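You operate a simulated robot arm through the tools that you are given. There is no shell and no other tool. Be economical: measure what you need, move in short steps, check, and stop when the job is done.

You are at the controls of a simulated robot arm. One attempt, no reset.

TASK
The cover plate shows SKEW. Reseat it crosswise till it shows EVEN.
Fine: leave No 1 tight; back off No 2, No 3 and No 4 a quarter turn, then tighten No 3 first, No 2 and No 4 after.

Only the result counts: the job must be done as asked and must still hold three seconds after the hand-in. Knocking over, shifting, dropping, spilling or breaking anything else fails it. Lids that push on must go on centred and level and be pressed home; caps that screw on are set level and turned clockwise until they are tight.

THE ROBOT
A 6-joint arm with a four-finger gripper on a trunk, on a base that drives. Base frame: it is fixed to the floor where the robot stands at the start and does not move with it; the origin is under the middle of the robot, x ahead of it, y to its left, z up; the surface under the hand at the start is at about z = 0.85. Readings come in m, degrees, newtons and seconds.
Its first joint turns from -166.0 to 166.0 degrees. Places, roughly: cover plate [1.1, 0, 1.2]; first knob of the cover plate [1.1, 0.1, 1.3]; fourth knob of the cover plate [1.1, 0.1, 1.1]; red lever beside the cable reel [0.9, -0.5, 1]; second knob of the cover plate [1.1, 0, 1.3]; third knob of the cover plate [1.1, 0, 1.1]. Payload 3.67 kg.
The tool frame sits at the grasp point between the pads (the TCP): z along the fingers, y along the line on which they close. The tips reach 0.028 m beyond it. The gripper opens to 0.112 m. The gripper's body begins 0.073 m behind the TCP.
Orientation is that of the tool frame in the base frame, as a unit quaternion [w, x, y, z]. With the fingers straight down and closing along the base's y, the tool's x points along the base's -x, its y along +y and its z along -z.

THE INTERFACE
- The arm moves only by the tool step_arm. Its arguments are lists of equal length, an entry for each row: "delta_pos": the shift along the tool's x, y, z in m, a list of three; "dr": the turn, a rotation vector about the tool's x, y, z in degrees, a list of three; "grip": the finger opening in m, from 0 to 0.112. In form: {"delta_pos": [[tx, ty, tz], ...], "dr": [[rx, ry, rz], ...], "grip": [grip, ...]}. A call has 1 to 10 rows; each row is the pose to reach, as a shift and turn from the pose commanded when the call began, along the tool's axes at that moment. Rows are played at 5 a second. More than 0.05 m and 8.6 degrees between two rows, or a gripper value outside its range, and nothing of the call is played. A pose out of reach is approached as far as the arm can. The call stops where the force on the tool passes 40 N (or 10 N more than at its start, if that is more) or the arm is blocked; 0.2 s more then pass. Each finger halts on what it meets, pressing with about 45 N; the grip force reading is that of the motor and also rises with nothing between the fingers. The clock runs only during rows and for 0.2 s after the last one: add rows that repeat a pose to give the fingers time. It gives the time, the measured TCP pose, the force on the tool (base axes), the opening and the grip force at its end, in the units of the frame above (readings bear some noise), with the torque about the TCP (base axes, N m) and any sound that the robot's microphone picked up.
- Cameras (640 x 400 px; columns grow to the right, rows downward): "scene" is now at [0.1154, 0.2055, 1.3721]; the picture's right is [-0.22, -0.98, 0.00], its down [-0.24, 0.05, -0.97] and it looks along [0.95, -0.21, -0.24] (base axes); focal length 256 px, centre (320, 200). "wrist" rides on the gripper at [0.06, -0.018, -0.104] in the tool frame; the picture's right is [0.29, 0.96, 0.00], its down [-0.80, 0.24, -0.55] and it looks along [-0.53, 0.16, 0.83] (tool axes); focal length 234 px, centre (320, 200). There is no depth. A picture from a camera that has moved, and an enlarged one, comes with that camera's place and axes in the base frame and with its lens. The place of the scene camera against the robot may be out by one fixed shift of up to 0.018 m in any direction.
- grab_frame(camera): a new picture of that camera. The clock stands still meanwhile.
- base_move(legs): drives the robot by 1 to 6 legs, each [ahead, left, turn to the left] in m, m and degrees, along the robot's own axes; the way and the turn of a leg run together, so that a leg with both is an arc; at most 1.5 m and 180 degrees a leg. The arm and the cameras ride along, it lands a little off, and it stops where it bumps. It gives what a move gives.
- head_to(pan, tilt): turns the head with the scene camera to pan (to the left, within 143 degrees either way) and tilt (down, from -29 to 69), counted from straight ahead of the robot. It gives what a move gives.
- zoom(camera, box): a new picture of the part [left, top, right, bottom] of that camera's present view, enlarged. The clock stands still meanwhile.
- close_job(): hands the job in; it is judged then, once.

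Work in short steps. Places have to be worked out from the pictures, the camera data and where the tool is seen: move nearer, look again, correct. Check each grasp and each placing, and mend what went wrong. You have 120 turns and 90 pictures in all, those below and enlarged ones among them. Open the gripper and draw the arm clear of the work before you hand the job in, unless the task says otherwise; then end with one line.

The tools are called after "Request:" by a JSON object that holds its "api" and its "payload". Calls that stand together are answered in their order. step_arm: Moves the arm, as the interface text tells. Its arguments: {"type":"object","properties":{"delta_pos":{"type":"array","items":{"type":"array","items":{"type":"number"}}},"dr":{"type":"array","items":{"type":"array","items":{"type":"number"}}},"grip":{"type":"array","items":{"type":"number"}}},"required":["delta_pos","dr","grip"]} The other tools are called the same way: base_move (legs) drives the base; head_to (pan, tilt) turns the head that bears the scene camera; grab_frame (camera) takes a picture; zoom (camera, box) takes an enlarged picture of a part of a camera's view; close_job () hands the job in.

At the start:

```text
t: 0.0
position: [0.602, -0.1686, 1.3739]
orientation: [-0.001, 0.0, 1.0, -0.001]
force: [-0.2, -0.1, 0.5]
ft_torque: [0.02, -0.04, -0.03]
grip_width: 0.1121
grip_force: 0.0
robot x, y, heading: [-0.0033, 0.0018, 0.2]
head pan, tilt: [-12.5, 14.0]
```

scene: 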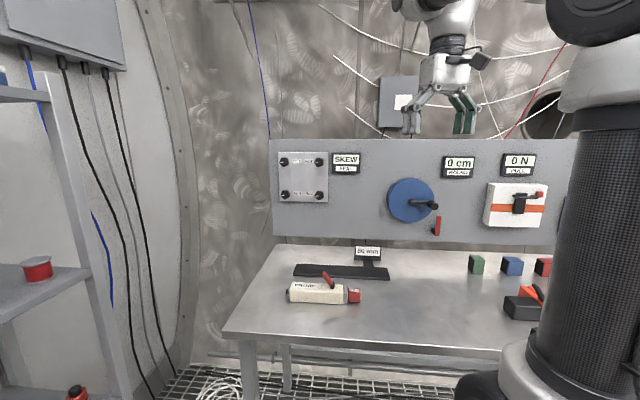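
wrist: 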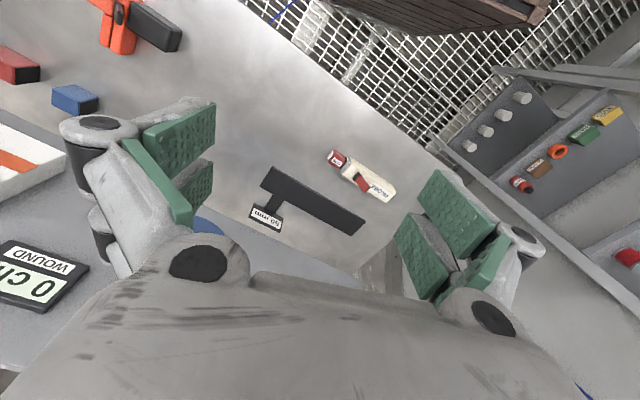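

I look closely at the cover plate first to see the knobs and labels.

Request:
{"api": "zoom", "payload": {"camera": "scene", "box": [260, 135, 380, 210]}}

```text
5.33 times, centred on (320, 172) of scene
camera zoom: at [0.1154, 0.2055, 1.3721], right [-0.22, -0.98, 0.0], down [-0.24, 0.05, -0.97], along [0.95, -0.21, -0.24], focal length 1365 px, centre (320, 347)
```

zoom: 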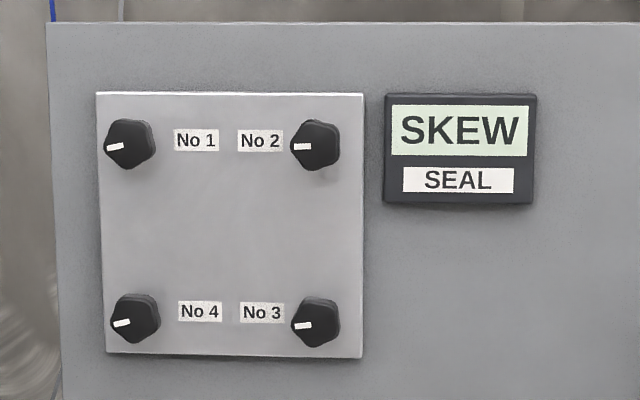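

The knobs are about 36 mm wide, 0.13 m apart, on a wall facing -x: No 1 at about (y .128, z 1.28), No 2 (-.005, 1.28), No 3 (-.005, 1.15), No 4 (.127, 1.155). I turn the tool to point ahead (+x) by rotating about its y.

Request:
{"api": "step_arm", "payload": {"delta_pos": [[-0.01, 0.01, 0], [-0.02, 0.02, 0], [-0.03, 0.03, 0], [-0.04, 0.04, 0], [-0.05, 0.05, 0], [-0.06, 0.06, 0], [-0.07, 0.07, 0], [-0.08, 0.08, 0], [-0.09, 0.09, 0], [-0.1, 0.1, 0]], "dr": [[0, -8.5, 0], [0, -17, 0], [0, -25.5, 0], [0, -34, 0], [0, -42.5, 0], [0, -51, 0], [0, -59.5, 0], [0, -68, 0], [0, -76.5, 0], [0, -85, 0]], "grip": [0.112, 0.112, 0.112, 0.1, 0.1, 0.09, 0.08, 0.07, 0.065, 0.06]}}

```text
t: 2.2
position: [0.6885, -0.081, 1.3754]
orientation: [0.6, 0.001, 0.8, 0.0]
force: [0.8, -0.7, 0.6]
ft_torque: [-0.04, -0.01, 0.0]
grip_width: 0.06
grip_force: 0.1
out of reach, approached as far as the arm can: row 9, 10
robot x, y, heading: [0.0013, 0.0012, -0.0]
head pan, tilt: [-12.5, 14.0]
```

The last rows were out of reach, probably a wrist limit at that height. I lower the tool about 0.1 m and see what the orientation becomes.

Request:
{"api": "step_arm", "payload": {"delta_pos": [[0.04, 0, 0], [0.08, 0, 0], [0.1, 0, 0]], "dr": [[0, 0, 0], [0, 0, 0], [0, 0, 0]], "grip": [0.06, 0.06, 0.06]}}

Request:
{"api": "grab_frame", "payload": {"camera": "scene"}}

```text
t: 3.0
position: [0.644, -0.0657, 1.3163]
orientation: [0.585, 0.003, 0.811, -0.003]
force: [0.2, -0.4, 0.2]
ft_torque: [0.0, -0.03, 0.01]
grip_width: 0.0599
grip_force: 0.1
out of reach, approached as far as the arm can: row 1, 2, 3
robot x, y, heading: [0.0022, 0.0017, 0.1]
head pan, tilt: [-12.5, 14.0]
```

```text
86 pictures are left
camera scene: at [0.1157, 0.2055, 1.3721], right [-0.22, -0.98, 0.0], down [-0.24, 0.05, -0.97], along [0.95, -0.21, -0.24], focal length 256 px, centre (320, 200)
```

scene: 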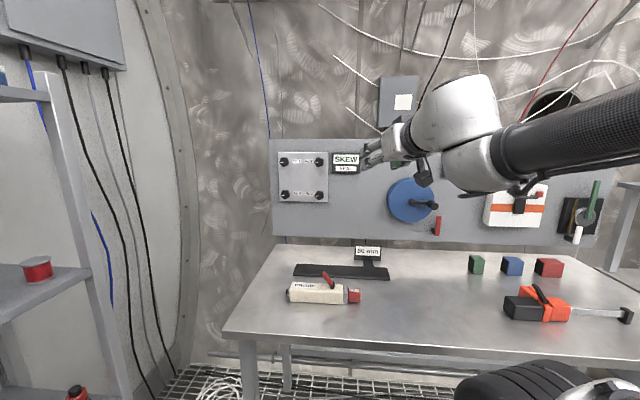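

The arm is folded too tight; I extend it forward toward the panel.

Request:
{"api": "step_arm", "payload": {"delta_pos": [[0, 0, 0.04], [0, 0, 0.08], [0, 0, 0.12], [0, 0, 0.16], [0, 0, 0.2]], "dr": [[0, 0, 0], [0, 0, 0], [0, 0, 0], [0, 0, 0], [0, 0, 0]], "grip": [0.06, 0.06, 0.06, 0.06, 0.06]}}

```text
t: 4.2
position: [0.8386, -0.0117, 1.2667]
orientation: [0.583, 0.017, 0.812, -0.029]
force: [-0.2, -1.0, 0.5]
ft_torque: [-0.01, 0.07, -0.01]
grip_width: 0.0603
grip_force: 0.1
out of reach, approached as far as the arm can: row 1, 2, 3, 4, 5
robot x, y, heading: [-0.0024, -0.0023, -0.4]
head pan, tilt: [-12.5, 14.0]
```

Position follows, but orientation is still 18° short. I command the remaining turn here.

Request:
{"api": "step_arm", "payload": {"delta_pos": [[0, 0, 0], [0, 0, 0], [0, 0, 0]], "dr": [[0, -6, 0], [0, -12, 0], [0, -18, 0]], "grip": [0.06, 0.06, 0.06]}}

Request:
{"api": "grab_frame", "payload": {"camera": "scene"}}

```text
t: 5.0
position: [0.8302, 0.0187, 1.2593]
orientation: [0.718, 0.047, 0.695, 0.001]
force: [1.1, -0.4, 0.6]
ft_torque: [0.02, 0.05, 0.01]
grip_width: 0.06
grip_force: 0.1
out of reach, approached as far as the arm can: row 1, 2, 3
robot x, y, heading: [-0.001, 0.0018, -0.2]
head pan, tilt: [-12.5, 14.0]
```

```text
85 pictures are left
camera scene: at [0.1153, 0.2055, 1.3721], right [-0.22, -0.98, 0.0], down [-0.24, 0.05, -0.97], along [0.95, -0.21, -0.24], focal length 256 px, centre (320, 200)
```

scene: 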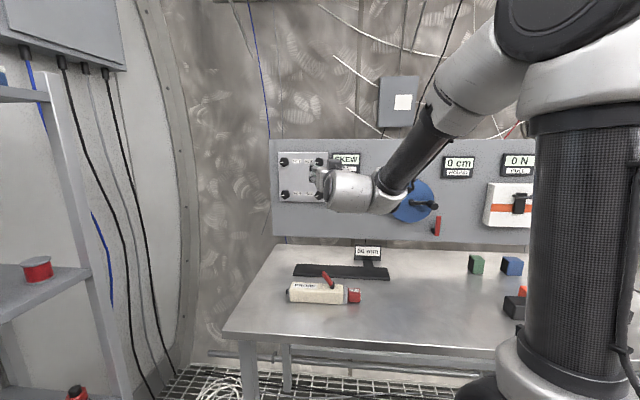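

Now the tool points nearly along +x. A null move to see whether the pose holds as reachable.

Request:
{"api": "step_arm", "payload": {"delta_pos": [[0, 0, 0], [0, 0, 0.02]], "dr": [[0, 0, 0], [0, 0, 0]], "grip": [0.06, 0.06]}}

Request:
{"api": "grab_frame", "payload": {"camera": "wrist"}}

```text
t: 5.6
position: [0.8502, 0.0164, 1.2595]
orientation: [0.716, 0.05, 0.696, -0.001]
force: [-0.6, 0.4, 1.3]
ft_torque: [0.02, 0.04, -0.02]
grip_width: 0.0598
grip_force: 0.0
robot x, y, heading: [-0.0027, 0.0015, 0.2]
head pan, tilt: [-12.5, 14.0]
```

```text
84 pictures are left
camera wrist: at [0.7464, 0.0116, 1.1973], right [0.08, 0.97, -0.22], down [-0.56, 0.22, 0.8], along [0.82, 0.06, 0.56], focal length 234 px, centre (320, 200)
```

wrist: 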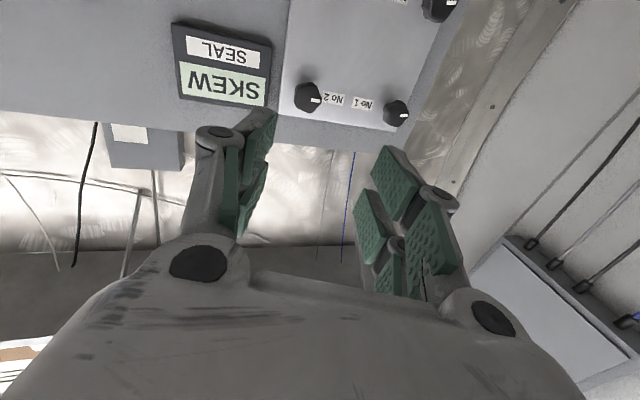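

Reachable now. Rays from both cameras put No 2 near (1.11, -0.015, 1.272). I straighten the tool and approach to x = 0.95 opposite No 2.

Request:
{"api": "step_arm", "payload": {"delta_pos": [[-0.005, -0.012, 0.05], [-0.009, -0.024, 0.1], [-0.009, -0.024, 0.1]], "dr": [[-2, 0.8, -2], [-4.1, 1.6, -4], [-4.1, 1.6, -4]], "grip": [0.06, 0.06, 0.06]}}

Request:
{"api": "grab_frame", "payload": {"camera": "wrist"}}

Request:
{"api": "zoom", "payload": {"camera": "scene", "box": [260, 135, 380, 210]}}

```text
refused: row 1 steps farther than a row can; nothing moved
```

```text
83 pictures are left
camera wrist: at [0.7464, 0.0116, 1.1973], right [0.08, 0.97, -0.22], down [-0.56, 0.22, 0.8], along [0.82, 0.06, 0.56], focal length 234 px, centre (320, 200)
```

wrist: 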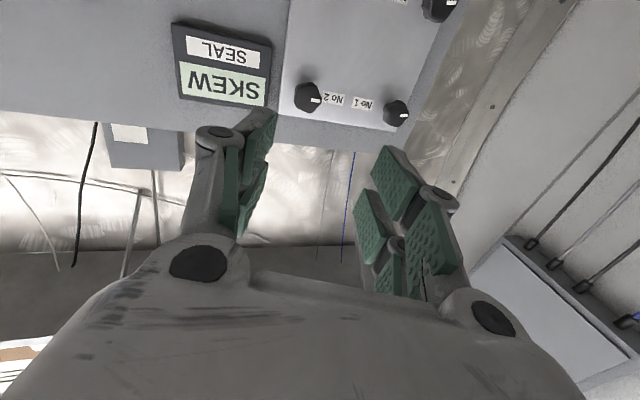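

```text
5.33 times, centred on (320, 172) of scene
camera zoom: at [0.1152, 0.2056, 1.3721], right [-0.22, -0.98, 0.0], down [-0.24, 0.05, -0.97], along [0.95, -0.21, -0.24], focal length 1365 px, centre (320, 347)
```

zoom: 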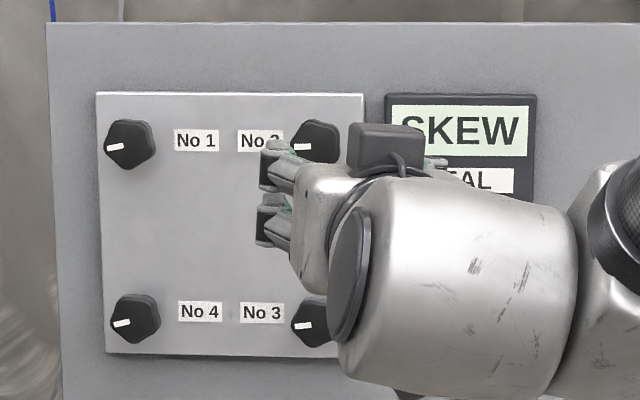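

The row was slightly too long; I resend with smaller steps.

Request:
{"api": "step_arm", "payload": {"delta_pos": [[-0.003, -0.008, 0.033], [-0.006, -0.016, 0.066], [-0.009, -0.024, 0.1], [-0.009, -0.024, 0.1]], "dr": [[-1.4, 0.5, -1.4], [-2.8, 1, -2.8], [-4.1, 1.6, -4], [-4.1, 1.6, -4]], "grip": [0.06, 0.06, 0.06, 0.06]}}

Request:
{"api": "grab_frame", "payload": {"camera": "wrist"}}

Request:
{"api": "zoom", "payload": {"camera": "scene", "box": [260, 135, 380, 210]}}

```text
t: 6.6
position: [0.9247, 0.047, 1.2597]
orientation: [0.705, 0.009, 0.709, -0.011]
force: [0.9, 0.0, -0.7]
ft_torque: [-0.01, 0.01, 0.03]
grip_width: 0.0602
grip_force: 0.0
out of reach, approached as far as the arm can: row 1, 2, 3, 4
robot x, y, heading: [0.0003, 0.0024, -0.0]
head pan, tilt: [-12.5, 14.0]
```

```text
81 pictures are left
camera wrist: at [0.8196, 0.0329, 1.2017], right [0.03, 0.96, -0.29], down [-0.54, 0.26, 0.8], along [0.84, 0.14, 0.52], focal length 234 px, centre (320, 200)
```

wrist: 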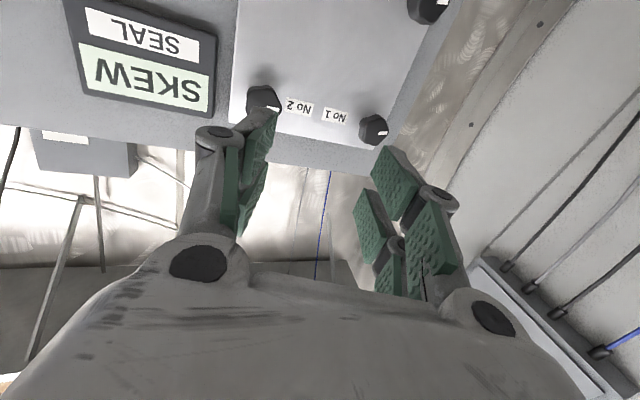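

```text
5.33 times, centred on (320, 172) of scene
camera zoom: at [0.1156, 0.2056, 1.3721], right [-0.22, -0.98, 0.0], down [-0.24, 0.05, -0.97], along [0.95, -0.21, -0.24], focal length 1365 px, centre (320, 347)
```

zoom: 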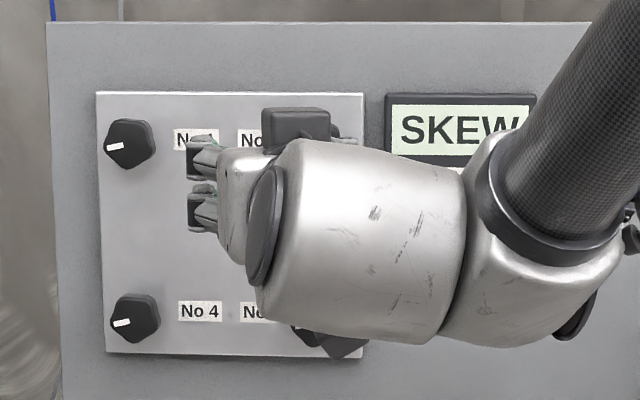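

A joint limit seems to bite: the orientation is right but y drifted. I test by rolling the tool about its axis and watching whether the limit frees.

Request:
{"api": "step_arm", "payload": {"delta_pos": [[0, 0, 0], [0, 0, 0], [0, 0, 0], [0, 0, 0]], "dr": [[0, 0, 8], [0, 0, 16], [0, 0, 24], [0, 0, 32]], "grip": [0.06, 0.06, 0.06, 0.06]}}

Request:
{"api": "step_arm", "payload": {"delta_pos": [[0, 0, 0], [0, 0, 0], [0, 0, 0], [0, 0, 0]], "dr": [[0, 0, -8], [0, 0, -16], [0, 0, -24], [0, 0, -32]], "grip": [0.06, 0.06, 0.06, 0.06]}}

```text
t: 7.6
position: [0.922, 0.0613, 1.26]
orientation: [0.707, 0.032, 0.706, 0.026]
force: [0.7, -0.1, 0.1]
ft_torque: [-0.03, 0.0, -0.05]
grip_width: 0.0601
grip_force: 0.0
out of reach, approached as far as the arm can: row 1, 2, 3, 4
robot x, y, heading: [0.0026, -0.0005, 0.0]
head pan, tilt: [-12.5, 14.0]
```

```text
t: 8.6
position: [0.9234, 0.0616, 1.2598]
orientation: [0.686, -0.165, 0.688, -0.171]
force: [-1.0, 0.8, -0.1]
ft_torque: [0.03, 0.01, 0.03]
grip_width: 0.0602
grip_force: 0.1
robot x, y, heading: [0.0008, 0.0022, 0.3]
head pan, tilt: [-12.5, 14.0]
```

The roll limit was the trouble: positive roll is blocked, negative is free. I roll to about -60° and shift opposite No 2.

Request:
{"api": "step_arm", "payload": {"delta_pos": [[0.006, -0.018, 0.007], [0.012, -0.037, 0.015], [0.018, -0.055, 0.022], [0.0243, -0.074, 0.03], [0.0243, -0.074, 0.03]], "dr": [[0, 0, -8], [0, 0, -16], [0, 0, -24], [0, 0, -32], [0, 0, -33]], "grip": [0.06, 0.06, 0.06, 0.06, 0.06]}}

Request:
{"api": "grab_frame", "payload": {"camera": "wrist"}}

Request:
{"api": "zoom", "payload": {"camera": "scene", "box": [260, 135, 380, 210]}}

```text
t: 9.8
position: [0.9541, 0.0256, 1.2827]
orientation: [0.598, -0.341, 0.624, -0.369]
force: [-0.2, -0.9, 1.5]
ft_torque: [0.01, -0.02, 0.0]
grip_width: 0.0598
grip_force: 0.1
out of reach, approached as far as the arm can: row 1, 2, 3, 4, 5
robot x, y, heading: [0.0011, -0.0028, 0.1]
head pan, tilt: [-12.5, 14.0]
```

```text
79 pictures are left
camera wrist: at [0.8466, -0.0292, 1.2709], right [0.0, 0.22, -0.97], down [-0.51, 0.84, 0.19], along [0.86, 0.5, 0.11], focal length 234 px, centre (320, 200)
```

wrist: 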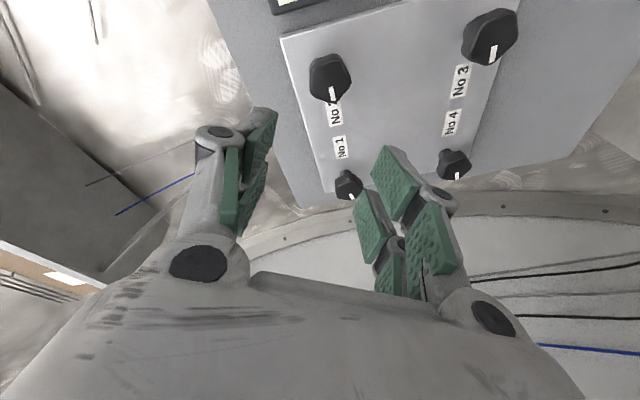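

```text
5.33 times, centred on (320, 172) of scene
camera zoom: at [0.1153, 0.2056, 1.3721], right [-0.22, -0.98, 0.0], down [-0.24, 0.05, -0.97], along [0.95, -0.21, -0.24], focal length 1365 px, centre (320, 347)
```

zoom: 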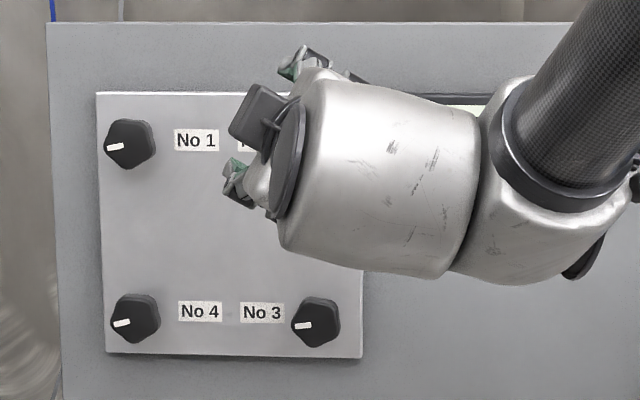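

The stuck y with a yaw error suggests a wrist limit that depends on bearing; standing farther right should free it. I pull the tool back and drive the base 0.17 m right.

Request:
{"api": "step_arm", "payload": {"delta_pos": [[0, 0, -0.04], [0, 0, -0.08], [0, 0, -0.1]], "dr": [[0, 0, 0], [0, 0, 0], [0, 0, 0]], "grip": [0.06, 0.06, 0.06]}}

Request:
{"api": "base_move", "payload": {"legs": [[0, -0.17, 0]]}}

Request:
{"api": "grab_frame", "payload": {"camera": "scene"}}

Request:
{"api": "grab_frame", "payload": {"camera": "wrist"}}

```text
t: 10.6
position: [0.8517, 0.0382, 1.2857]
orientation: [0.607, -0.35, 0.616, -0.36]
force: [0.0, -0.1, -1.5]
ft_torque: [0.02, -0.07, 0.03]
grip_width: 0.0598
grip_force: 0.0
out of reach, approached as far as the arm can: row 1, 2, 3
robot x, y, heading: [-0.0002, 0.0004, 0.2]
head pan, tilt: [-12.5, 14.0]
```

```text
t: 12.0
position: [0.852, -0.1276, 1.2881]
orientation: [0.607, -0.349, 0.616, -0.361]
force: [0.3, -0.6, 0.9]
ft_torque: [0.0, 0.01, -0.01]
grip_width: 0.0599
grip_force: 0.1
robot x, y, heading: [0.0012, -0.1682, 0.1]
head pan, tilt: [-12.5, 14.0]
```

```text
77 pictures are left
camera scene: at [0.1155, 0.0396, 1.3721], right [-0.22, -0.98, 0.0], down [-0.24, 0.05, -0.97], along [0.95, -0.21, -0.24], focal length 256 px, centre (320, 200)
```

scene: 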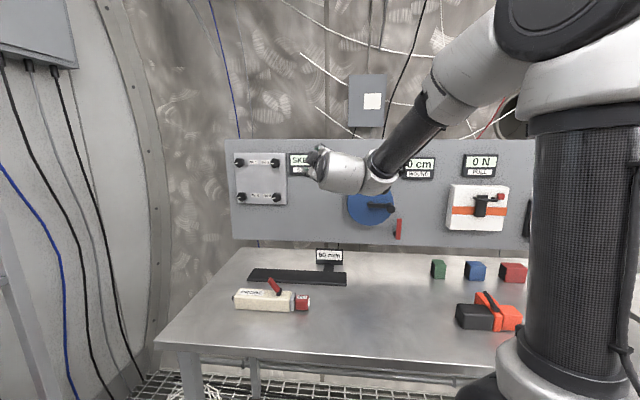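

```text
76 pictures are left
camera wrist: at [0.7454, -0.1857, 1.2751], right [0.0, 0.22, -0.97], down [-0.54, 0.82, 0.19], along [0.84, 0.52, 0.12], focal length 234 px, centre (320, 200)
```

wrist: 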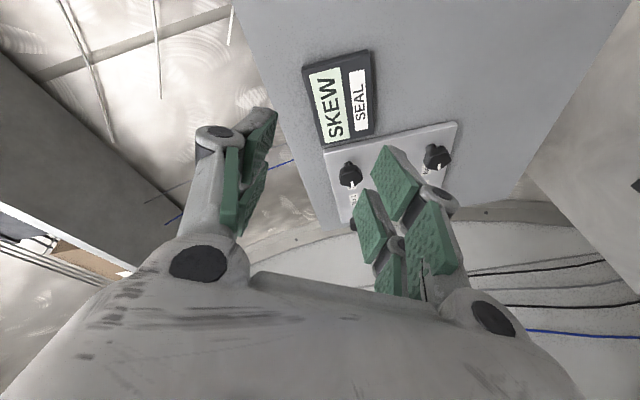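

Base moved 0.17 m right. A zoom from the new spot gives stereo with the first picture for depth.

Request:
{"api": "zoom", "payload": {"camera": "scene", "box": [220, 135, 340, 210]}}

```text
5.33 times, centred on (280, 172) of scene
camera zoom: at [0.1155, 0.0396, 1.3721], right [-0.22, -0.98, 0.0], down [-0.24, 0.05, -0.97], along [0.95, -0.21, -0.24], focal length 1365 px, centre (533, 347)
```

zoom: 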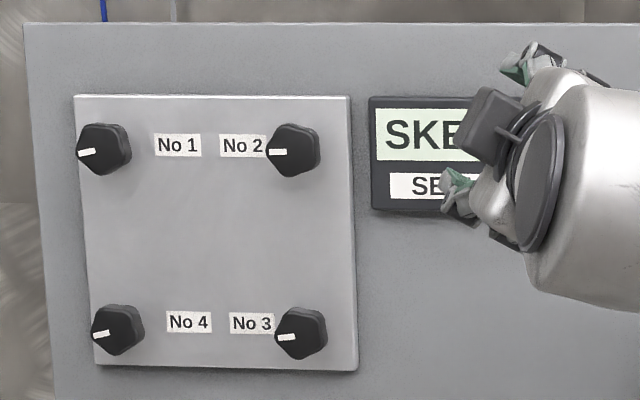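

Stereo: knob face x ≈ 1.071, plate ≈ 1.114; No 2 about (y -0.012, z 1.27). I move to x = 0.98 in front of it.

Request:
{"api": "step_arm", "payload": {"delta_pos": [[-0.018, 0.0147, 0.0256], [-0.036, 0.0294, 0.0512], [-0.055, 0.044, 0.077], [-0.073, 0.0587, 0.1024], [-0.091, 0.0734, 0.128], [-0.091, 0.0734, 0.128]], "dr": [[0, 0, 0], [0, 0, 0], [-0.6, -1, 0], [-0.6, -1, 0], [-0.6, -1, 0], [-0.6, -1, 0]], "grip": [0.06, 0.06, 0.06, 0.06, 0.06, 0.06]}}

Request:
{"api": "grab_frame", "payload": {"camera": "wrist"}}

Request:
{"api": "zoom", "payload": {"camera": "scene", "box": [220, 135, 340, 210]}}

```text
t: 13.4
position: [0.9818, -0.0142, 1.2677]
orientation: [0.61, -0.356, 0.612, -0.355]
force: [-0.2, 0.4, 0.5]
ft_torque: [0.01, 0.01, -0.01]
grip_width: 0.06
grip_force: 0.0
robot x, y, heading: [-0.002, -0.1677, -0.2]
head pan, tilt: [-12.5, 14.0]
```

```text
74 pictures are left
camera wrist: at [0.877, -0.0746, 1.255], right [0.0, 0.22, -0.97], down [-0.55, 0.81, 0.19], along [0.83, 0.54, 0.12], focal length 234 px, centre (320, 200)
```

wrist: 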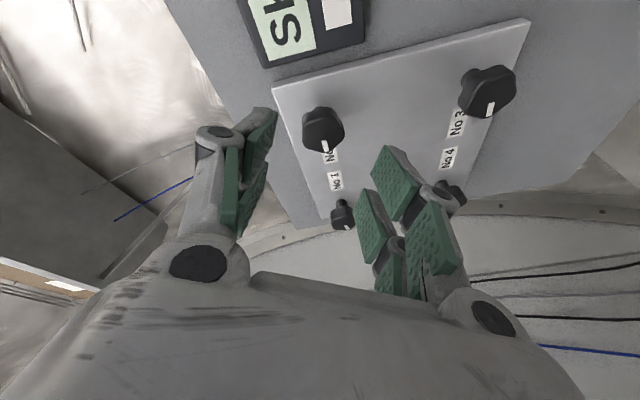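

```text
5.33 times, centred on (280, 172) of scene
camera zoom: at [0.1154, 0.0397, 1.3721], right [-0.22, -0.98, 0.0], down [-0.24, 0.05, -0.97], along [0.95, -0.21, -0.24], focal length 1365 px, centre (533, 347)
```

zoom: 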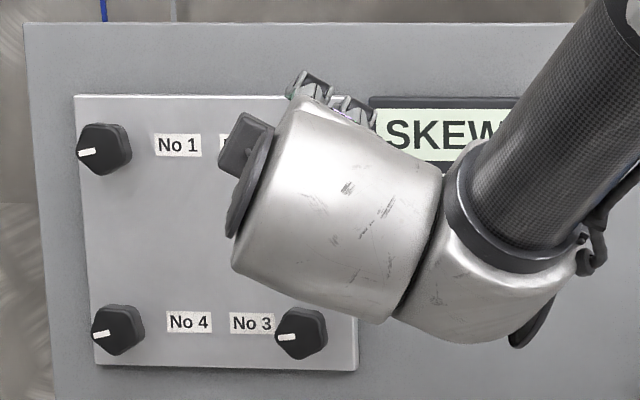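

No 2 lies within about 5 mm of the tool axis. I advance 0.05 m and look again.

Request:
{"api": "step_arm", "payload": {"delta_pos": [[0, 0, 0.025], [0, 0, 0.05], [0, 0, 0.05]], "dr": [[0, 0, 0], [0, 0, 0], [0, 0, 0]], "grip": [0.07, 0.07, 0.07]}}

Request:
{"api": "grab_frame", "payload": {"camera": "wrist"}}

```text
t: 14.2
position: [1.032, -0.0141, 1.2669]
orientation: [0.61, -0.356, 0.613, -0.355]
force: [-0.3, 0.2, 0.5]
ft_torque: [-0.04, 0.0, 0.01]
grip_width: 0.07
grip_force: 0.1
robot x, y, heading: [0.0013, -0.1683, 0.0]
head pan, tilt: [-12.5, 14.0]
```

```text
72 pictures are left
camera wrist: at [0.9271, -0.0747, 1.255], right [0.0, 0.22, -0.97], down [-0.55, 0.81, 0.19], along [0.83, 0.54, 0.12], focal length 234 px, centre (320, 200)
```

wrist: 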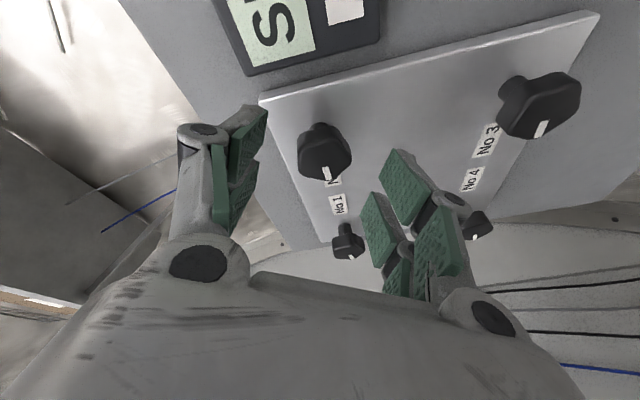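

Knob centred along the closing line, ~6 mm off along tool x. I correct 5 mm, advance 0.028, and look.

Request:
{"api": "step_arm", "payload": {"delta_pos": [[0.005, 0, 0.01], [0.005, 0, 0.02], [0.005, 0, 0.028]], "dr": [[0, 0, 0], [0, 0, 0], [0, 0, 0]], "grip": [0.07, 0.07, 0.07]}}

Request:
{"api": "grab_frame", "payload": {"camera": "wrist"}}

Request:
{"api": "zoom", "payload": {"camera": "scene", "box": [220, 135, 340, 210]}}

```text
t: 15.0
position: [1.0609, -0.0189, 1.2656]
orientation: [0.611, -0.355, 0.612, -0.355]
force: [0.3, -0.4, 0.4]
ft_torque: [-0.02, 0.02, 0.01]
grip_width: 0.07
grip_force: 0.1
robot x, y, heading: [-0.0014, -0.1649, -0.2]
head pan, tilt: [-12.5, 14.0]
```

```text
71 pictures are left
camera wrist: at [0.9554, -0.0789, 1.2534], right [0.0, 0.22, -0.97], down [-0.55, 0.81, 0.19], along [0.83, 0.54, 0.12], focal length 234 px, centre (320, 200)
```

wrist: 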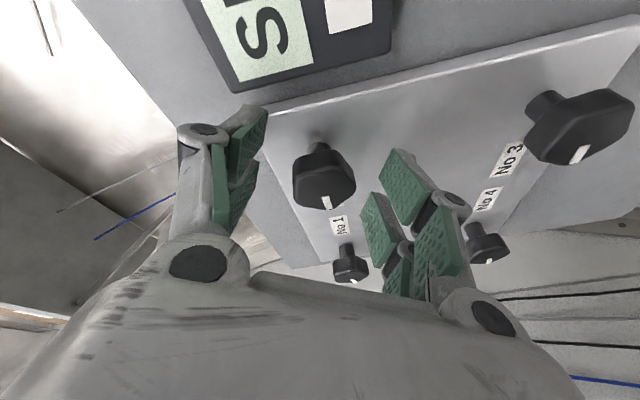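

```text
5.33 times, centred on (280, 172) of scene
camera zoom: at [0.1155, 0.0397, 1.3721], right [-0.22, -0.98, 0.0], down [-0.24, 0.05, -0.97], along [0.95, -0.21, -0.24], focal length 1365 px, centre (533, 347)
```

zoom: 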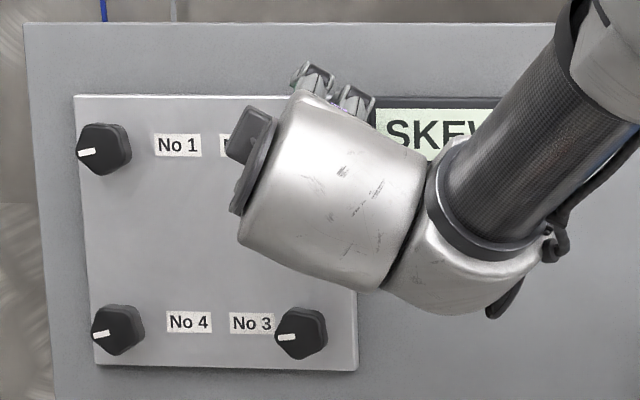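

The knob face now lies at TCP depth and centred. I close the fingers on it.

Request:
{"api": "step_arm", "payload": {"delta_pos": [[0, 0, 0], [0, 0, 0], [0, 0, 0]], "dr": [[0, 0, 0], [0, 0, 0], [0, 0, 0]], "grip": [0.04, 0.02, 0.02]}}

Request:
{"api": "grab_frame", "payload": {"camera": "wrist"}}

```text
t: 15.8
position: [1.0601, -0.0177, 1.2632]
orientation: [0.609, -0.358, 0.613, -0.355]
force: [-8.5, 4.2, -12.7]
ft_torque: [-0.17, -0.37, 0.05]
grip_width: 0.0375
grip_force: 45.0
robot x, y, heading: [-0.0003, -0.1659, -0.1]
head pan, tilt: [-12.5, 14.0]
```

```text
69 pictures are left
camera wrist: at [0.9554, -0.0778, 1.2517], right [-0.01, 0.22, -0.97], down [-0.55, 0.81, 0.19], along [0.83, 0.54, 0.12], focal length 234 px, centre (320, 200)
```

wrist: 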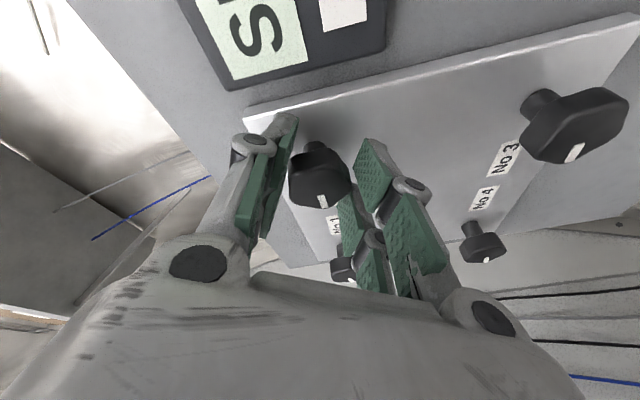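

Good grasp (37.5 mm) with ~15 N side load; I shift 3 mm along the closing line to relieve it and make a first 8° counterclockwise turn.

Request:
{"api": "step_arm", "payload": {"delta_pos": [[0, 0.003, 0], [0, 0.003, 0], [0, 0.003, 0]], "dr": [[0, 0, 0], [0, 0, -4], [0, 0, -8]], "grip": [0.02, 0.02, 0.02]}}

Request:
{"api": "grab_frame", "payload": {"camera": "wrist"}}

```text
t: 16.6
position: [1.0602, -0.0169, 1.2634]
orientation: [0.585, -0.397, 0.585, -0.397]
force: [-0.8, 0.7, -3.0]
ft_torque: [-0.03, -0.01, -0.64]
grip_width: 0.0368
grip_force: 44.8
robot x, y, heading: [-0.0006, -0.1652, -0.1]
head pan, tilt: [-12.5, 14.0]
```

```text
68 pictures are left
camera wrist: at [0.9556, -0.0789, 1.26], right [0.0, 0.09, -1.0], down [-0.55, 0.83, 0.07], along [0.83, 0.55, 0.05], focal length 234 px, centre (320, 200)
```

wrist: 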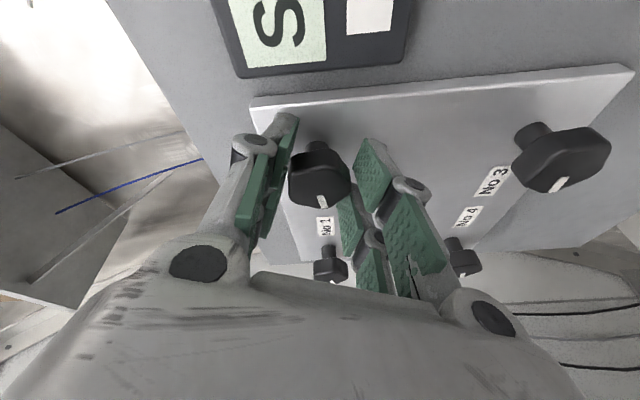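

The knob turns with the gripper. I continue another 82° to complete a quarter turn.

Request:
{"api": "step_arm", "payload": {"delta_pos": [[0, 0, 0], [0, 0, 0], [0, 0, 0], [0, 0, 0], [0, 0, 0], [0, 0, 0], [0, 0, 0], [0, 0, 0], [0, 0, 0], [0, 0, 0]], "dr": [[0, 0, -8.2], [0, 0, -16.4], [0, 0, -24.6], [0, 0, -32.8], [0, 0, -41], [0, 0, -49.2], [0, 0, -57.4], [0, 0, -65.6], [0, 0, -73.8], [0, 0, -82]], "grip": [0.02, 0.02, 0.02, 0.02, 0.02, 0.02, 0.02, 0.02, 0.02, 0.02]}}

Request:
{"api": "grab_frame", "payload": {"camera": "wrist"}}

Request:
{"api": "zoom", "payload": {"camera": "scene", "box": [220, 135, 340, 210]}}

```text
t: 18.8
position: [1.0569, -0.016, 1.2653]
orientation: [-0.181, 0.684, -0.179, 0.684]
force: [13.4, 18.2, 29.3]
ft_torque: [0.27, 0.45, 0.36]
grip_width: 0.0375
grip_force: 45.1
robot x, y, heading: [-0.002, -0.1682, 0.0]
head pan, tilt: [-12.5, 14.0]
```

```text
67 pictures are left
camera wrist: at [0.9537, -0.0289, 1.327], right [0.0, -0.98, -0.22], down [-0.55, 0.18, -0.81], along [0.83, 0.12, -0.54], focal length 234 px, centre (320, 200)
```

wrist: 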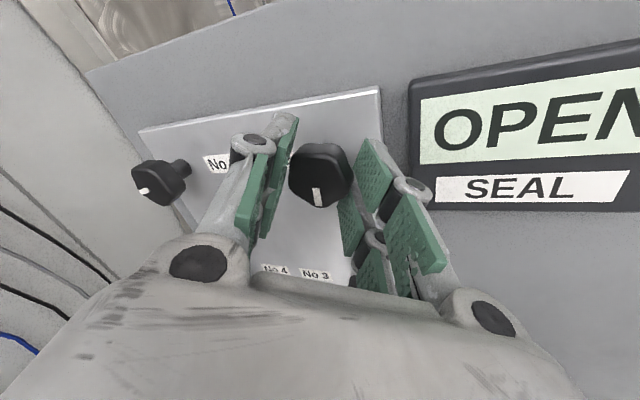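

```text
5.33 times, centred on (280, 172) of scene
camera zoom: at [0.1149, 0.0406, 1.372], right [-0.22, -0.98, 0.0], down [-0.24, 0.05, -0.97], along [0.95, -0.21, -0.24], focal length 1365 px, centre (533, 347)
```

zoom: 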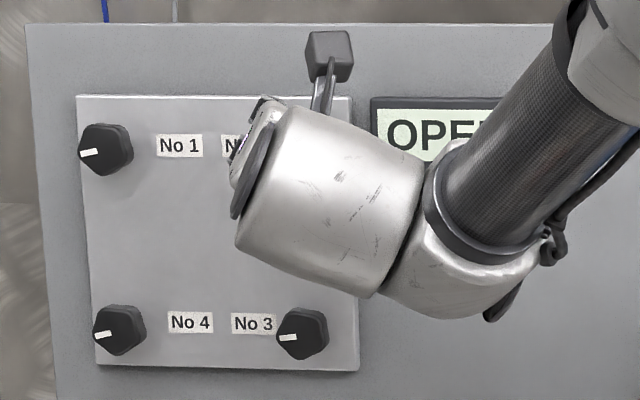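

Display changed to OPEN, as expected on backing off. Side load is 37 N, so I release, then retract and check the pointer.

Request:
{"api": "step_arm", "payload": {"delta_pos": [[0, 0, 0], [0, 0, 0], [0, 0, -0.03], [0, 0, -0.07], [0, 0, -0.1]], "dr": [[0, 0, 0], [0, 0, 0], [0, 0, 0], [0, 0, 0], [0, 0, 0]], "grip": [0.07, 0.07, 0.07, 0.07, 0.07]}}

Request:
{"api": "grab_frame", "payload": {"camera": "wrist"}}

```text
t: 20.0
position: [0.9584, -0.0166, 1.2636]
orientation: [-0.18, 0.685, -0.182, 0.682]
force: [0.5, -0.3, -0.4]
ft_torque: [0.0, -0.06, -0.01]
grip_width: 0.07
grip_force: 0.0
robot x, y, heading: [0.0018, -0.165, -0.1]
head pan, tilt: [-12.5, 14.0]
```

```text
65 pictures are left
camera wrist: at [0.8541, -0.0299, 1.3263], right [0.0, -0.97, -0.22], down [-0.56, 0.19, -0.81], along [0.83, 0.12, -0.54], focal length 234 px, centre (320, 200)
```

wrist: 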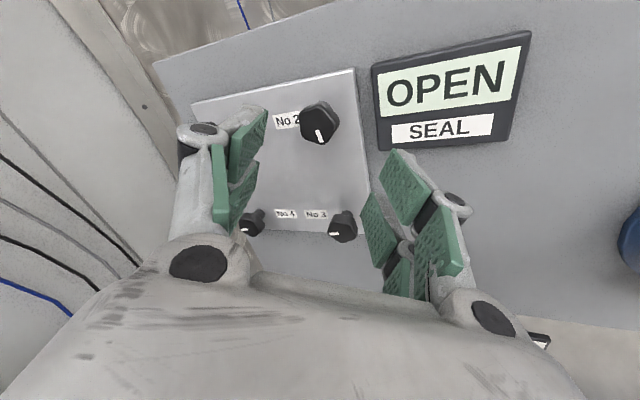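

No 2's pointer now points straight down: a quarter turn is done. I move to No 3 (est. y -0.017, z 1.133), rolling back about 85° on the way.

Request:
{"api": "step_arm", "payload": {"delta_pos": [[-0.0114, 0.00645, 0], [-0.0228, 0.0129, 0], [-0.0342, 0.01935, 0], [-0.0456, 0.0258, 0], [-0.057, 0.03225, 0], [-0.0684, 0.0387, 0], [-0.0798, 0.04515, 0], [-0.0912, 0.0516, 0], [-0.1026, 0.058, 0.01], [-0.114, 0.0645, 0.017]], "dr": [[0, 0, 8.5], [0, 0, 17], [0, 0, 25.5], [0, 0, 34], [0, 0, 42.5], [0, 0, 51], [0, 0, 59.5], [0, 0, 68], [0, 0, 76.5], [0, 0, 85]], "grip": [0.07, 0.07, 0.07, 0.07, 0.07, 0.07, 0.07, 0.07, 0.07, 0.07]}}

Request:
{"api": "grab_frame", "payload": {"camera": "wrist"}}

```text
t: 22.2
position: [0.9754, -0.0177, 1.1311]
orientation: [0.595, -0.381, 0.597, -0.38]
force: [0.3, 0.3, 1.0]
ft_torque: [0.03, 0.03, -0.01]
grip_width: 0.07
grip_force: 0.1
robot x, y, heading: [-0.0015, -0.1668, -0.1]
head pan, tilt: [-12.5, 14.0]
```

```text
64 pictures are left
camera wrist: at [0.8712, -0.0789, 1.1237], right [0.0, 0.14, -0.99], down [-0.55, 0.82, 0.12], along [0.83, 0.55, 0.08], focal length 234 px, centre (320, 200)
```

wrist: 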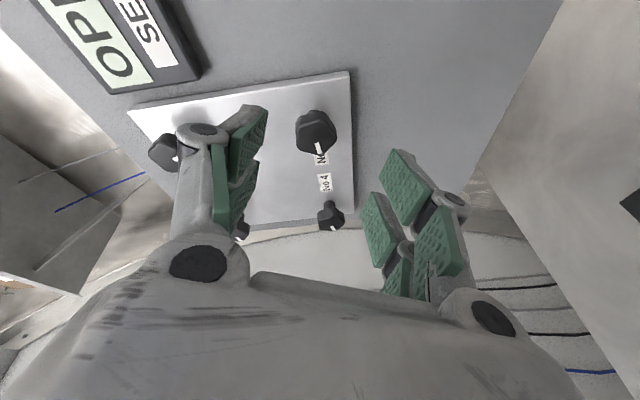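

No 3 appears nearly centred, about 3 mm off along -y of the tool. I correct and advance to grasp depth.

Request:
{"api": "step_arm", "payload": {"delta_pos": [[0, -0.003, 0.02], [0, -0.003, 0.04], [0, -0.003, 0.06], [0, -0.003, 0.075], [0, -0.003, 0.085]], "dr": [[0, 0, 0], [0, 0, 0], [0, 0, 0], [0, 0, 0], [0, 0, 0]], "grip": [0.07, 0.07, 0.07, 0.07, 0.07]}}

Request:
{"api": "grab_frame", "payload": {"camera": "wrist"}}

```text
t: 23.4
position: [1.0612, -0.0174, 1.1348]
orientation: [0.595, -0.383, 0.596, -0.381]
force: [0.2, -0.1, 0.2]
ft_torque: [0.0, 0.01, -0.01]
grip_width: 0.0699
grip_force: 0.0
robot x, y, heading: [0.001, -0.165, -0.3]
head pan, tilt: [-12.5, 14.0]
```

```text
63 pictures are left
camera wrist: at [0.9569, -0.0791, 1.1278], right [0.0, 0.14, -0.99], down [-0.55, 0.82, 0.12], along [0.83, 0.55, 0.07], focal length 234 px, centre (320, 200)
```

wrist: 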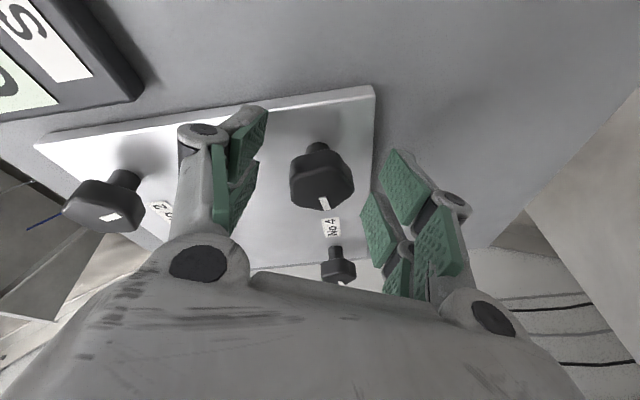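

The knob sits between the fingers as No 2 did. I close on it.

Request:
{"api": "step_arm", "payload": {"delta_pos": [[0, 0, 0], [0, 0, 0], [0, 0, 0]], "dr": [[0, 0, 0], [0, 0, 0], [0, 0, 0]], "grip": [0.04, 0.02, 0.02]}}

```text
t: 24.2
position: [1.062, -0.0174, 1.1341]
orientation: [0.594, -0.383, 0.597, -0.38]
force: [0.0, 1.4, -5.9]
ft_torque: [-0.2, -0.45, -0.1]
grip_width: 0.0372
grip_force: 45.3
robot x, y, heading: [0.0, -0.1656, 0.0]
head pan, tilt: [-12.5, 14.0]
```

Good grip with 6 N load. I turn counterclockwise 48° first, then will relieve the load.

Request:
{"api": "step_arm", "payload": {"delta_pos": [[0, 0.001, 0], [0, 0.001, 0], [0, 0.001, 0], [0, 0.001, 0], [0, 0.001, 0], [0, 0.001, 0]], "dr": [[0, 0, -8], [0, 0, -16], [0, 0, -24], [0, 0, -32], [0, 0, -40], [0, 0, -48]], "grip": [0.02, 0.02, 0.02, 0.02, 0.02, 0.02]}}

```text
t: 25.6
position: [1.0611, -0.0167, 1.1354]
orientation: [-0.388, 0.592, -0.387, 0.591]
force: [11.3, 8.5, 12.4]
ft_torque: [0.33, 0.84, 0.35]
grip_width: 0.0359
grip_force: 44.9
robot x, y, heading: [0.0043, -0.1611, 0.1]
head pan, tilt: [-12.5, 14.0]
```

I shift about 2.4 mm with the measured load and finish the remaining 42°.

Request:
{"api": "step_arm", "payload": {"delta_pos": [[-0.0006, -0.002, 0.001], [-0.0006, -0.002, 0.001], [-0.0006, -0.002, 0.001], [-0.0006, -0.002, 0.001], [-0.0006, -0.002, 0.001], [-0.0006, -0.002, 0.001]], "dr": [[0, 0, 0], [0, 0, -8.4], [0, 0, -16.8], [0, 0, -25.2], [0, 0, -33.6], [0, 0, -42]], "grip": [0.02, 0.02, 0.02, 0.02, 0.02, 0.02]}}

Request:
{"api": "step_arm", "payload": {"delta_pos": [[0, 0, 0], [0, 0, 0], [0, 0, -0.03], [0, 0, -0.07], [0, 0, -0.09]], "dr": [[0, 0, 0], [0, 0, 0], [0, 0, 0], [0, 0, 0], [0, 0, 0]], "grip": [0.07, 0.07, 0.07, 0.07, 0.07]}}

Request:
{"api": "grab_frame", "payload": {"camera": "wrist"}}

```text
t: 27.0
position: [1.0607, -0.0175, 1.1347]
orientation: [-0.15, 0.693, -0.151, 0.689]
force: [1.1, 8.4, 3.3]
ft_torque: [0.29, 0.81, 0.1]
grip_width: 0.0377
grip_force: 45.3
robot x, y, heading: [-0.0029, -0.1644, 0.1]
head pan, tilt: [-12.5, 14.0]
```

```text
t: 28.2
position: [0.9708, -0.0156, 1.1355]
orientation: [-0.151, 0.692, -0.151, 0.69]
force: [-0.9, 0.7, -0.3]
ft_torque: [0.0, -0.02, 0.01]
grip_width: 0.0701
grip_force: 0.1
robot x, y, heading: [-0.002, -0.1624, 0.1]
head pan, tilt: [-12.5, 14.0]
```

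```text
62 pictures are left
camera wrist: at [0.8664, -0.0235, 1.1985], right [0.0, -0.99, -0.14], down [-0.56, 0.11, -0.82], along [0.83, 0.08, -0.55], focal length 234 px, centre (320, 200)
```

wrist: 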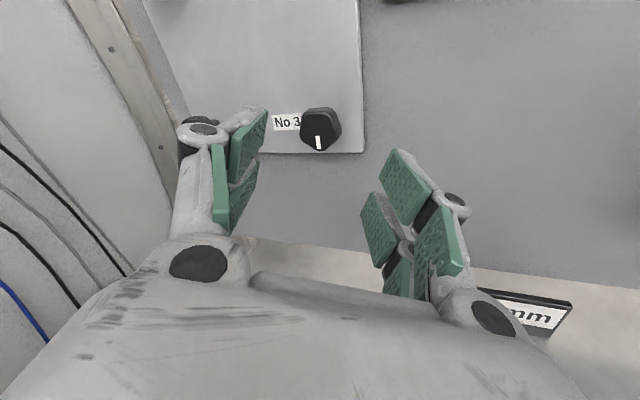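

No 3 is a quarter turn back. Next No 4 (est. y 0.116, z 1.139): I move across at this standoff while rolling back.

Request:
{"api": "step_arm", "payload": {"delta_pos": [[-0.0052, -0.0121, 0], [-0.0104, -0.0242, 0], [-0.0156, -0.0363, 0], [-0.0208, -0.0484, 0], [-0.026, -0.0605, 0], [-0.0312, -0.0726, 0], [-0.0364, -0.0847, 0], [-0.0416, -0.0968, 0], [-0.0468, -0.1089, 0], [-0.052, -0.121, 0]], "dr": [[0, 0, 8.5], [0, 0, 17], [0, 0, 25.5], [0, 0, 34], [0, 0, 42.5], [0, 0, 51], [0, 0, 59.5], [0, 0, 68], [0, 0, 76.5], [0, 0, 85]], "grip": [0.07, 0.07, 0.07, 0.07, 0.07, 0.07, 0.07, 0.07, 0.07, 0.07]}}

Request:
{"api": "grab_frame", "payload": {"camera": "wrist"}}

```text
t: 30.4
position: [0.9715, 0.1148, 1.139]
orientation: [0.578, -0.406, 0.58, -0.406]
force: [0.1, 0.5, 0.0]
ft_torque: [-0.01, -0.02, 0.04]
grip_width: 0.0697
grip_force: 0.0
robot x, y, heading: [-0.0032, -0.1636, 0.0]
head pan, tilt: [-12.5, 14.0]
```

```text
61 pictures are left
camera wrist: at [0.8675, 0.0533, 1.1372], right [0.0, 0.05, -1.0], down [-0.55, 0.83, 0.05], along [0.83, 0.55, 0.03], focal length 234 px, centre (320, 200)
```

wrist: 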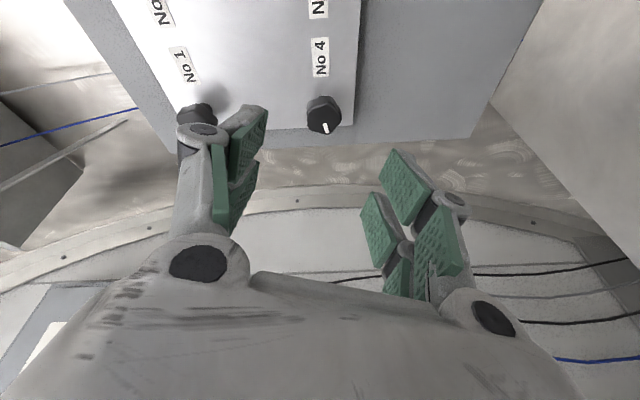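

No 4 appears about 8 mm along tool +x and 3 mm along +y. I correct and advance 0.05.

Request:
{"api": "step_arm", "payload": {"delta_pos": [[0.004, 0.0015, 0.01], [0.008, 0.003, 0.03], [0.008, 0.003, 0.05], [0.008, 0.003, 0.05]], "dr": [[0, 0, 0], [0, 0, 0], [0, 0, 0], [0, 0, 0]], "grip": [0.07, 0.07, 0.07, 0.07]}}

Request:
{"api": "grab_frame", "payload": {"camera": "wrist"}}

```text
t: 31.4
position: [1.0212, 0.107, 1.1337]
orientation: [0.577, -0.409, 0.578, -0.406]
force: [0.1, 0.4, 0.6]
ft_torque: [-0.02, -0.04, -0.01]
grip_width: 0.0701
grip_force: 0.1
robot x, y, heading: [-0.0002, -0.1661, 0.1]
head pan, tilt: [-12.5, 14.0]
```

```text
60 pictures are left
camera wrist: at [0.9175, 0.046, 1.1318], right [0.0, 0.05, -1.0], down [-0.55, 0.83, 0.04], along [0.83, 0.55, 0.03], focal length 234 px, centre (320, 200)
```

wrist: 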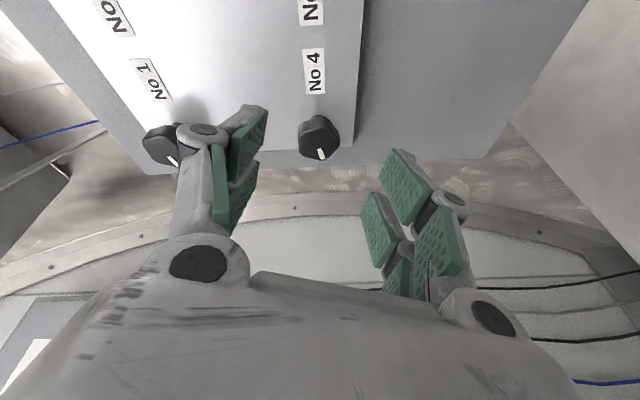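

The knob pictures and the stereo show the panel is yawed about 17°: its left side is deeper, so knob axes point along (0.95, -0.30). I turn the tool to -17.5° yaw and line up with No 4 at 6 cm standoff.

Request:
{"api": "step_arm", "payload": {"delta_pos": [[-0.006, 0.002, 0], [-0.011, 0.004, 0.01], [-0.017, 0.006, 0.022], [-0.017, 0.006, 0.022]], "dr": [[1.9, 5.5, 0], [3.9, 11, 0], [5.85, 16.5, 0], [5.85, 16.5, 0]], "grip": [0.07, 0.07, 0.07, 0.07]}}

Request:
{"api": "grab_frame", "payload": {"camera": "wrist"}}

```text
t: 32.4
position: [1.0443, 0.1255, 1.1342]
orientation: [0.509, -0.315, 0.634, -0.49]
force: [-0.7, 0.6, 0.0]
ft_torque: [0.01, -0.01, 0.01]
grip_width: 0.0701
grip_force: 0.0
robot x, y, heading: [-0.0008, -0.1628, -0.0]
head pan, tilt: [-12.5, 14.0]
```

```text
59 pictures are left
camera wrist: at [0.9255, 0.0983, 1.132], right [0.01, 0.05, -1.0], down [-0.28, 0.96, 0.04], along [0.96, 0.28, 0.02], focal length 234 px, centre (320, 200)
```

wrist: 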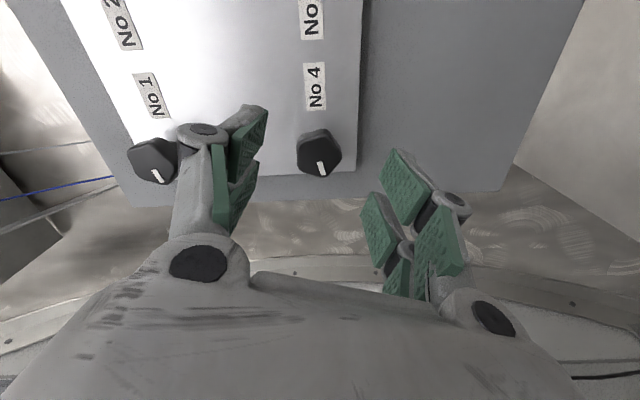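

No 4 nearly centred (about -5 mm in tool x). I correct and advance 0.035.

Request:
{"api": "step_arm", "payload": {"delta_pos": [[-0.003, 0.001, 0.01], [-0.005, 0.001, 0.025], [-0.005, 0.001, 0.035], [-0.005, 0.001, 0.035]], "dr": [[0, 0, 0], [0, 0, 0], [0, 0, 0], [0, 0, 0]], "grip": [0.07, 0.07, 0.07, 0.07]}}

Request:
{"api": "grab_frame", "payload": {"camera": "wrist"}}

```text
t: 33.4
position: [1.0788, 0.1203, 1.1326]
orientation: [0.508, -0.316, 0.634, -0.49]
force: [0.5, -0.4, 0.2]
ft_torque: [0.03, -0.01, -0.03]
grip_width: 0.0699
grip_force: 0.0
robot x, y, heading: [-0.0001, -0.1653, -0.0]
head pan, tilt: [-12.5, 14.0]
```

```text
58 pictures are left
camera wrist: at [0.9607, 0.0929, 1.1318], right [0.01, 0.05, -1.0], down [-0.28, 0.96, 0.04], along [0.96, 0.28, 0.02], focal length 234 px, centre (320, 200)
```

wrist: 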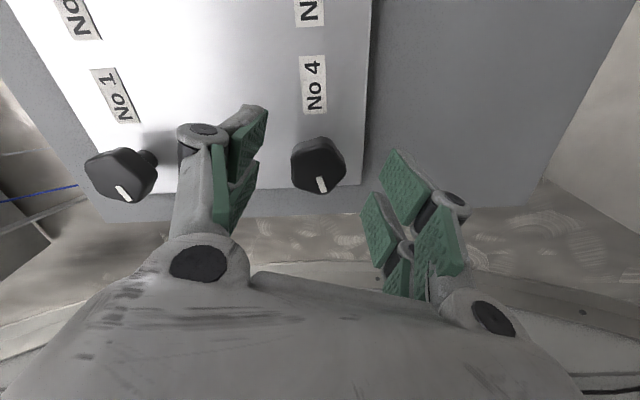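

Knob face is ~2 cm ahead of TCP and centred within 2 mm. I advance 0.024 and close.

Request:
{"api": "step_arm", "payload": {"delta_pos": [[0.001, 0, 0.012], [0.002, 0, 0.024], [0.002, 0, 0.024], [0.002, 0, 0.024], [0.002, 0, 0.024]], "dr": [[0, 0, 0], [0, 0, 0], [0, 0, 0], [0, 0, 0], [0, 0, 0]], "grip": [0.07, 0.07, 0.04, 0.02, 0.02]}}

Request:
{"api": "grab_frame", "payload": {"camera": "wrist"}}

```text
t: 34.6
position: [1.1017, 0.1111, 1.1326]
orientation: [0.508, -0.317, 0.634, -0.489]
force: [2.0, 1.1, 3.5]
ft_torque: [-0.03, -0.13, -0.03]
grip_width: 0.0371
grip_force: 45.4
robot x, y, heading: [0.0002, -0.1649, -0.0]
head pan, tilt: [-12.5, 14.0]
```

```text
57 pictures are left
camera wrist: at [0.9825, 0.084, 1.1314], right [0.01, 0.05, -1.0], down [-0.28, 0.96, 0.04], along [0.96, 0.28, 0.03], focal length 234 px, centre (320, 200)
```

wrist: 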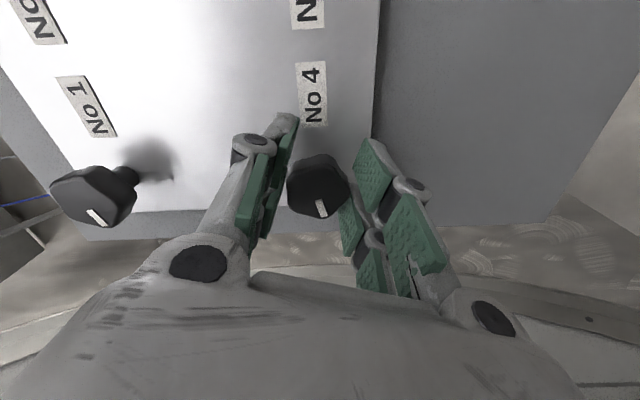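

Clean grip with little load. I turn No 4 counterclockwise 84°, then the rest.

Request:
{"api": "step_arm", "payload": {"delta_pos": [[0, 0, 0], [0, 0, 0], [0, 0, 0], [0, 0, 0], [0, 0, 0], [0, 0, 0], [0, 0, 0], [0, 0, 0], [0, 0, 0], [0, 0, 0]], "dr": [[0, 0, -8.4], [0, 0, -16.8], [0, 0, -25.2], [0, 0, -33.6], [0, 0, -42], [0, 0, -50.4], [0, 0, -58.8], [0, 0, -67.2], [0, 0, -75.6], [0, 0, -84]], "grip": [0.02, 0.02, 0.02, 0.02, 0.02, 0.02, 0.02, 0.02, 0.02, 0.02]}}

Request:
{"api": "step_arm", "payload": {"delta_pos": [[0, 0, 0], [0, 0, 0]], "dr": [[0, 0, -6], [0, 0, -6]], "grip": [0.02, 0.02]}}

Request:
{"api": "grab_frame", "payload": {"camera": "wrist"}}

```text
t: 36.0
position: [1.1011, 0.1113, 1.1386]
orientation: [-0.279, 0.535, -0.461, 0.65]
force: [-5.7, -2.8, 0.0]
ft_torque: [0.07, 0.26, 0.06]
grip_width: 0.0372
grip_force: 45.6
robot x, y, heading: [-0.0002, -0.1627, 0.1]
head pan, tilt: [-12.5, 14.0]
stopped in row 6: the force on the tool passed its limit at 42 N (the readings are from after the stop); the commanded pose is now the measured one
```

```text
t: 36.6
position: [1.1011, 0.1107, 1.1382]
orientation: [-0.245, 0.559, -0.431, 0.664]
force: [3.7, 0.4, 7.8]
ft_torque: [0.08, 0.15, 0.37]
grip_width: 0.0372
grip_force: 45.0
robot x, y, heading: [0.001, -0.1665, -0.2]
head pan, tilt: [-12.5, 14.0]
```

```text
56 pictures are left
camera wrist: at [0.9891, 0.1048, 1.1866], right [-0.22, -0.72, -0.66], down [-0.36, 0.69, -0.63], along [0.9, 0.1, -0.41], focal length 234 px, centre (320, 200)
```

wrist: 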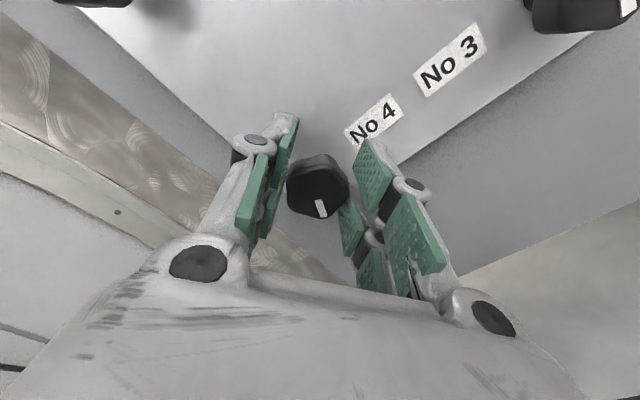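

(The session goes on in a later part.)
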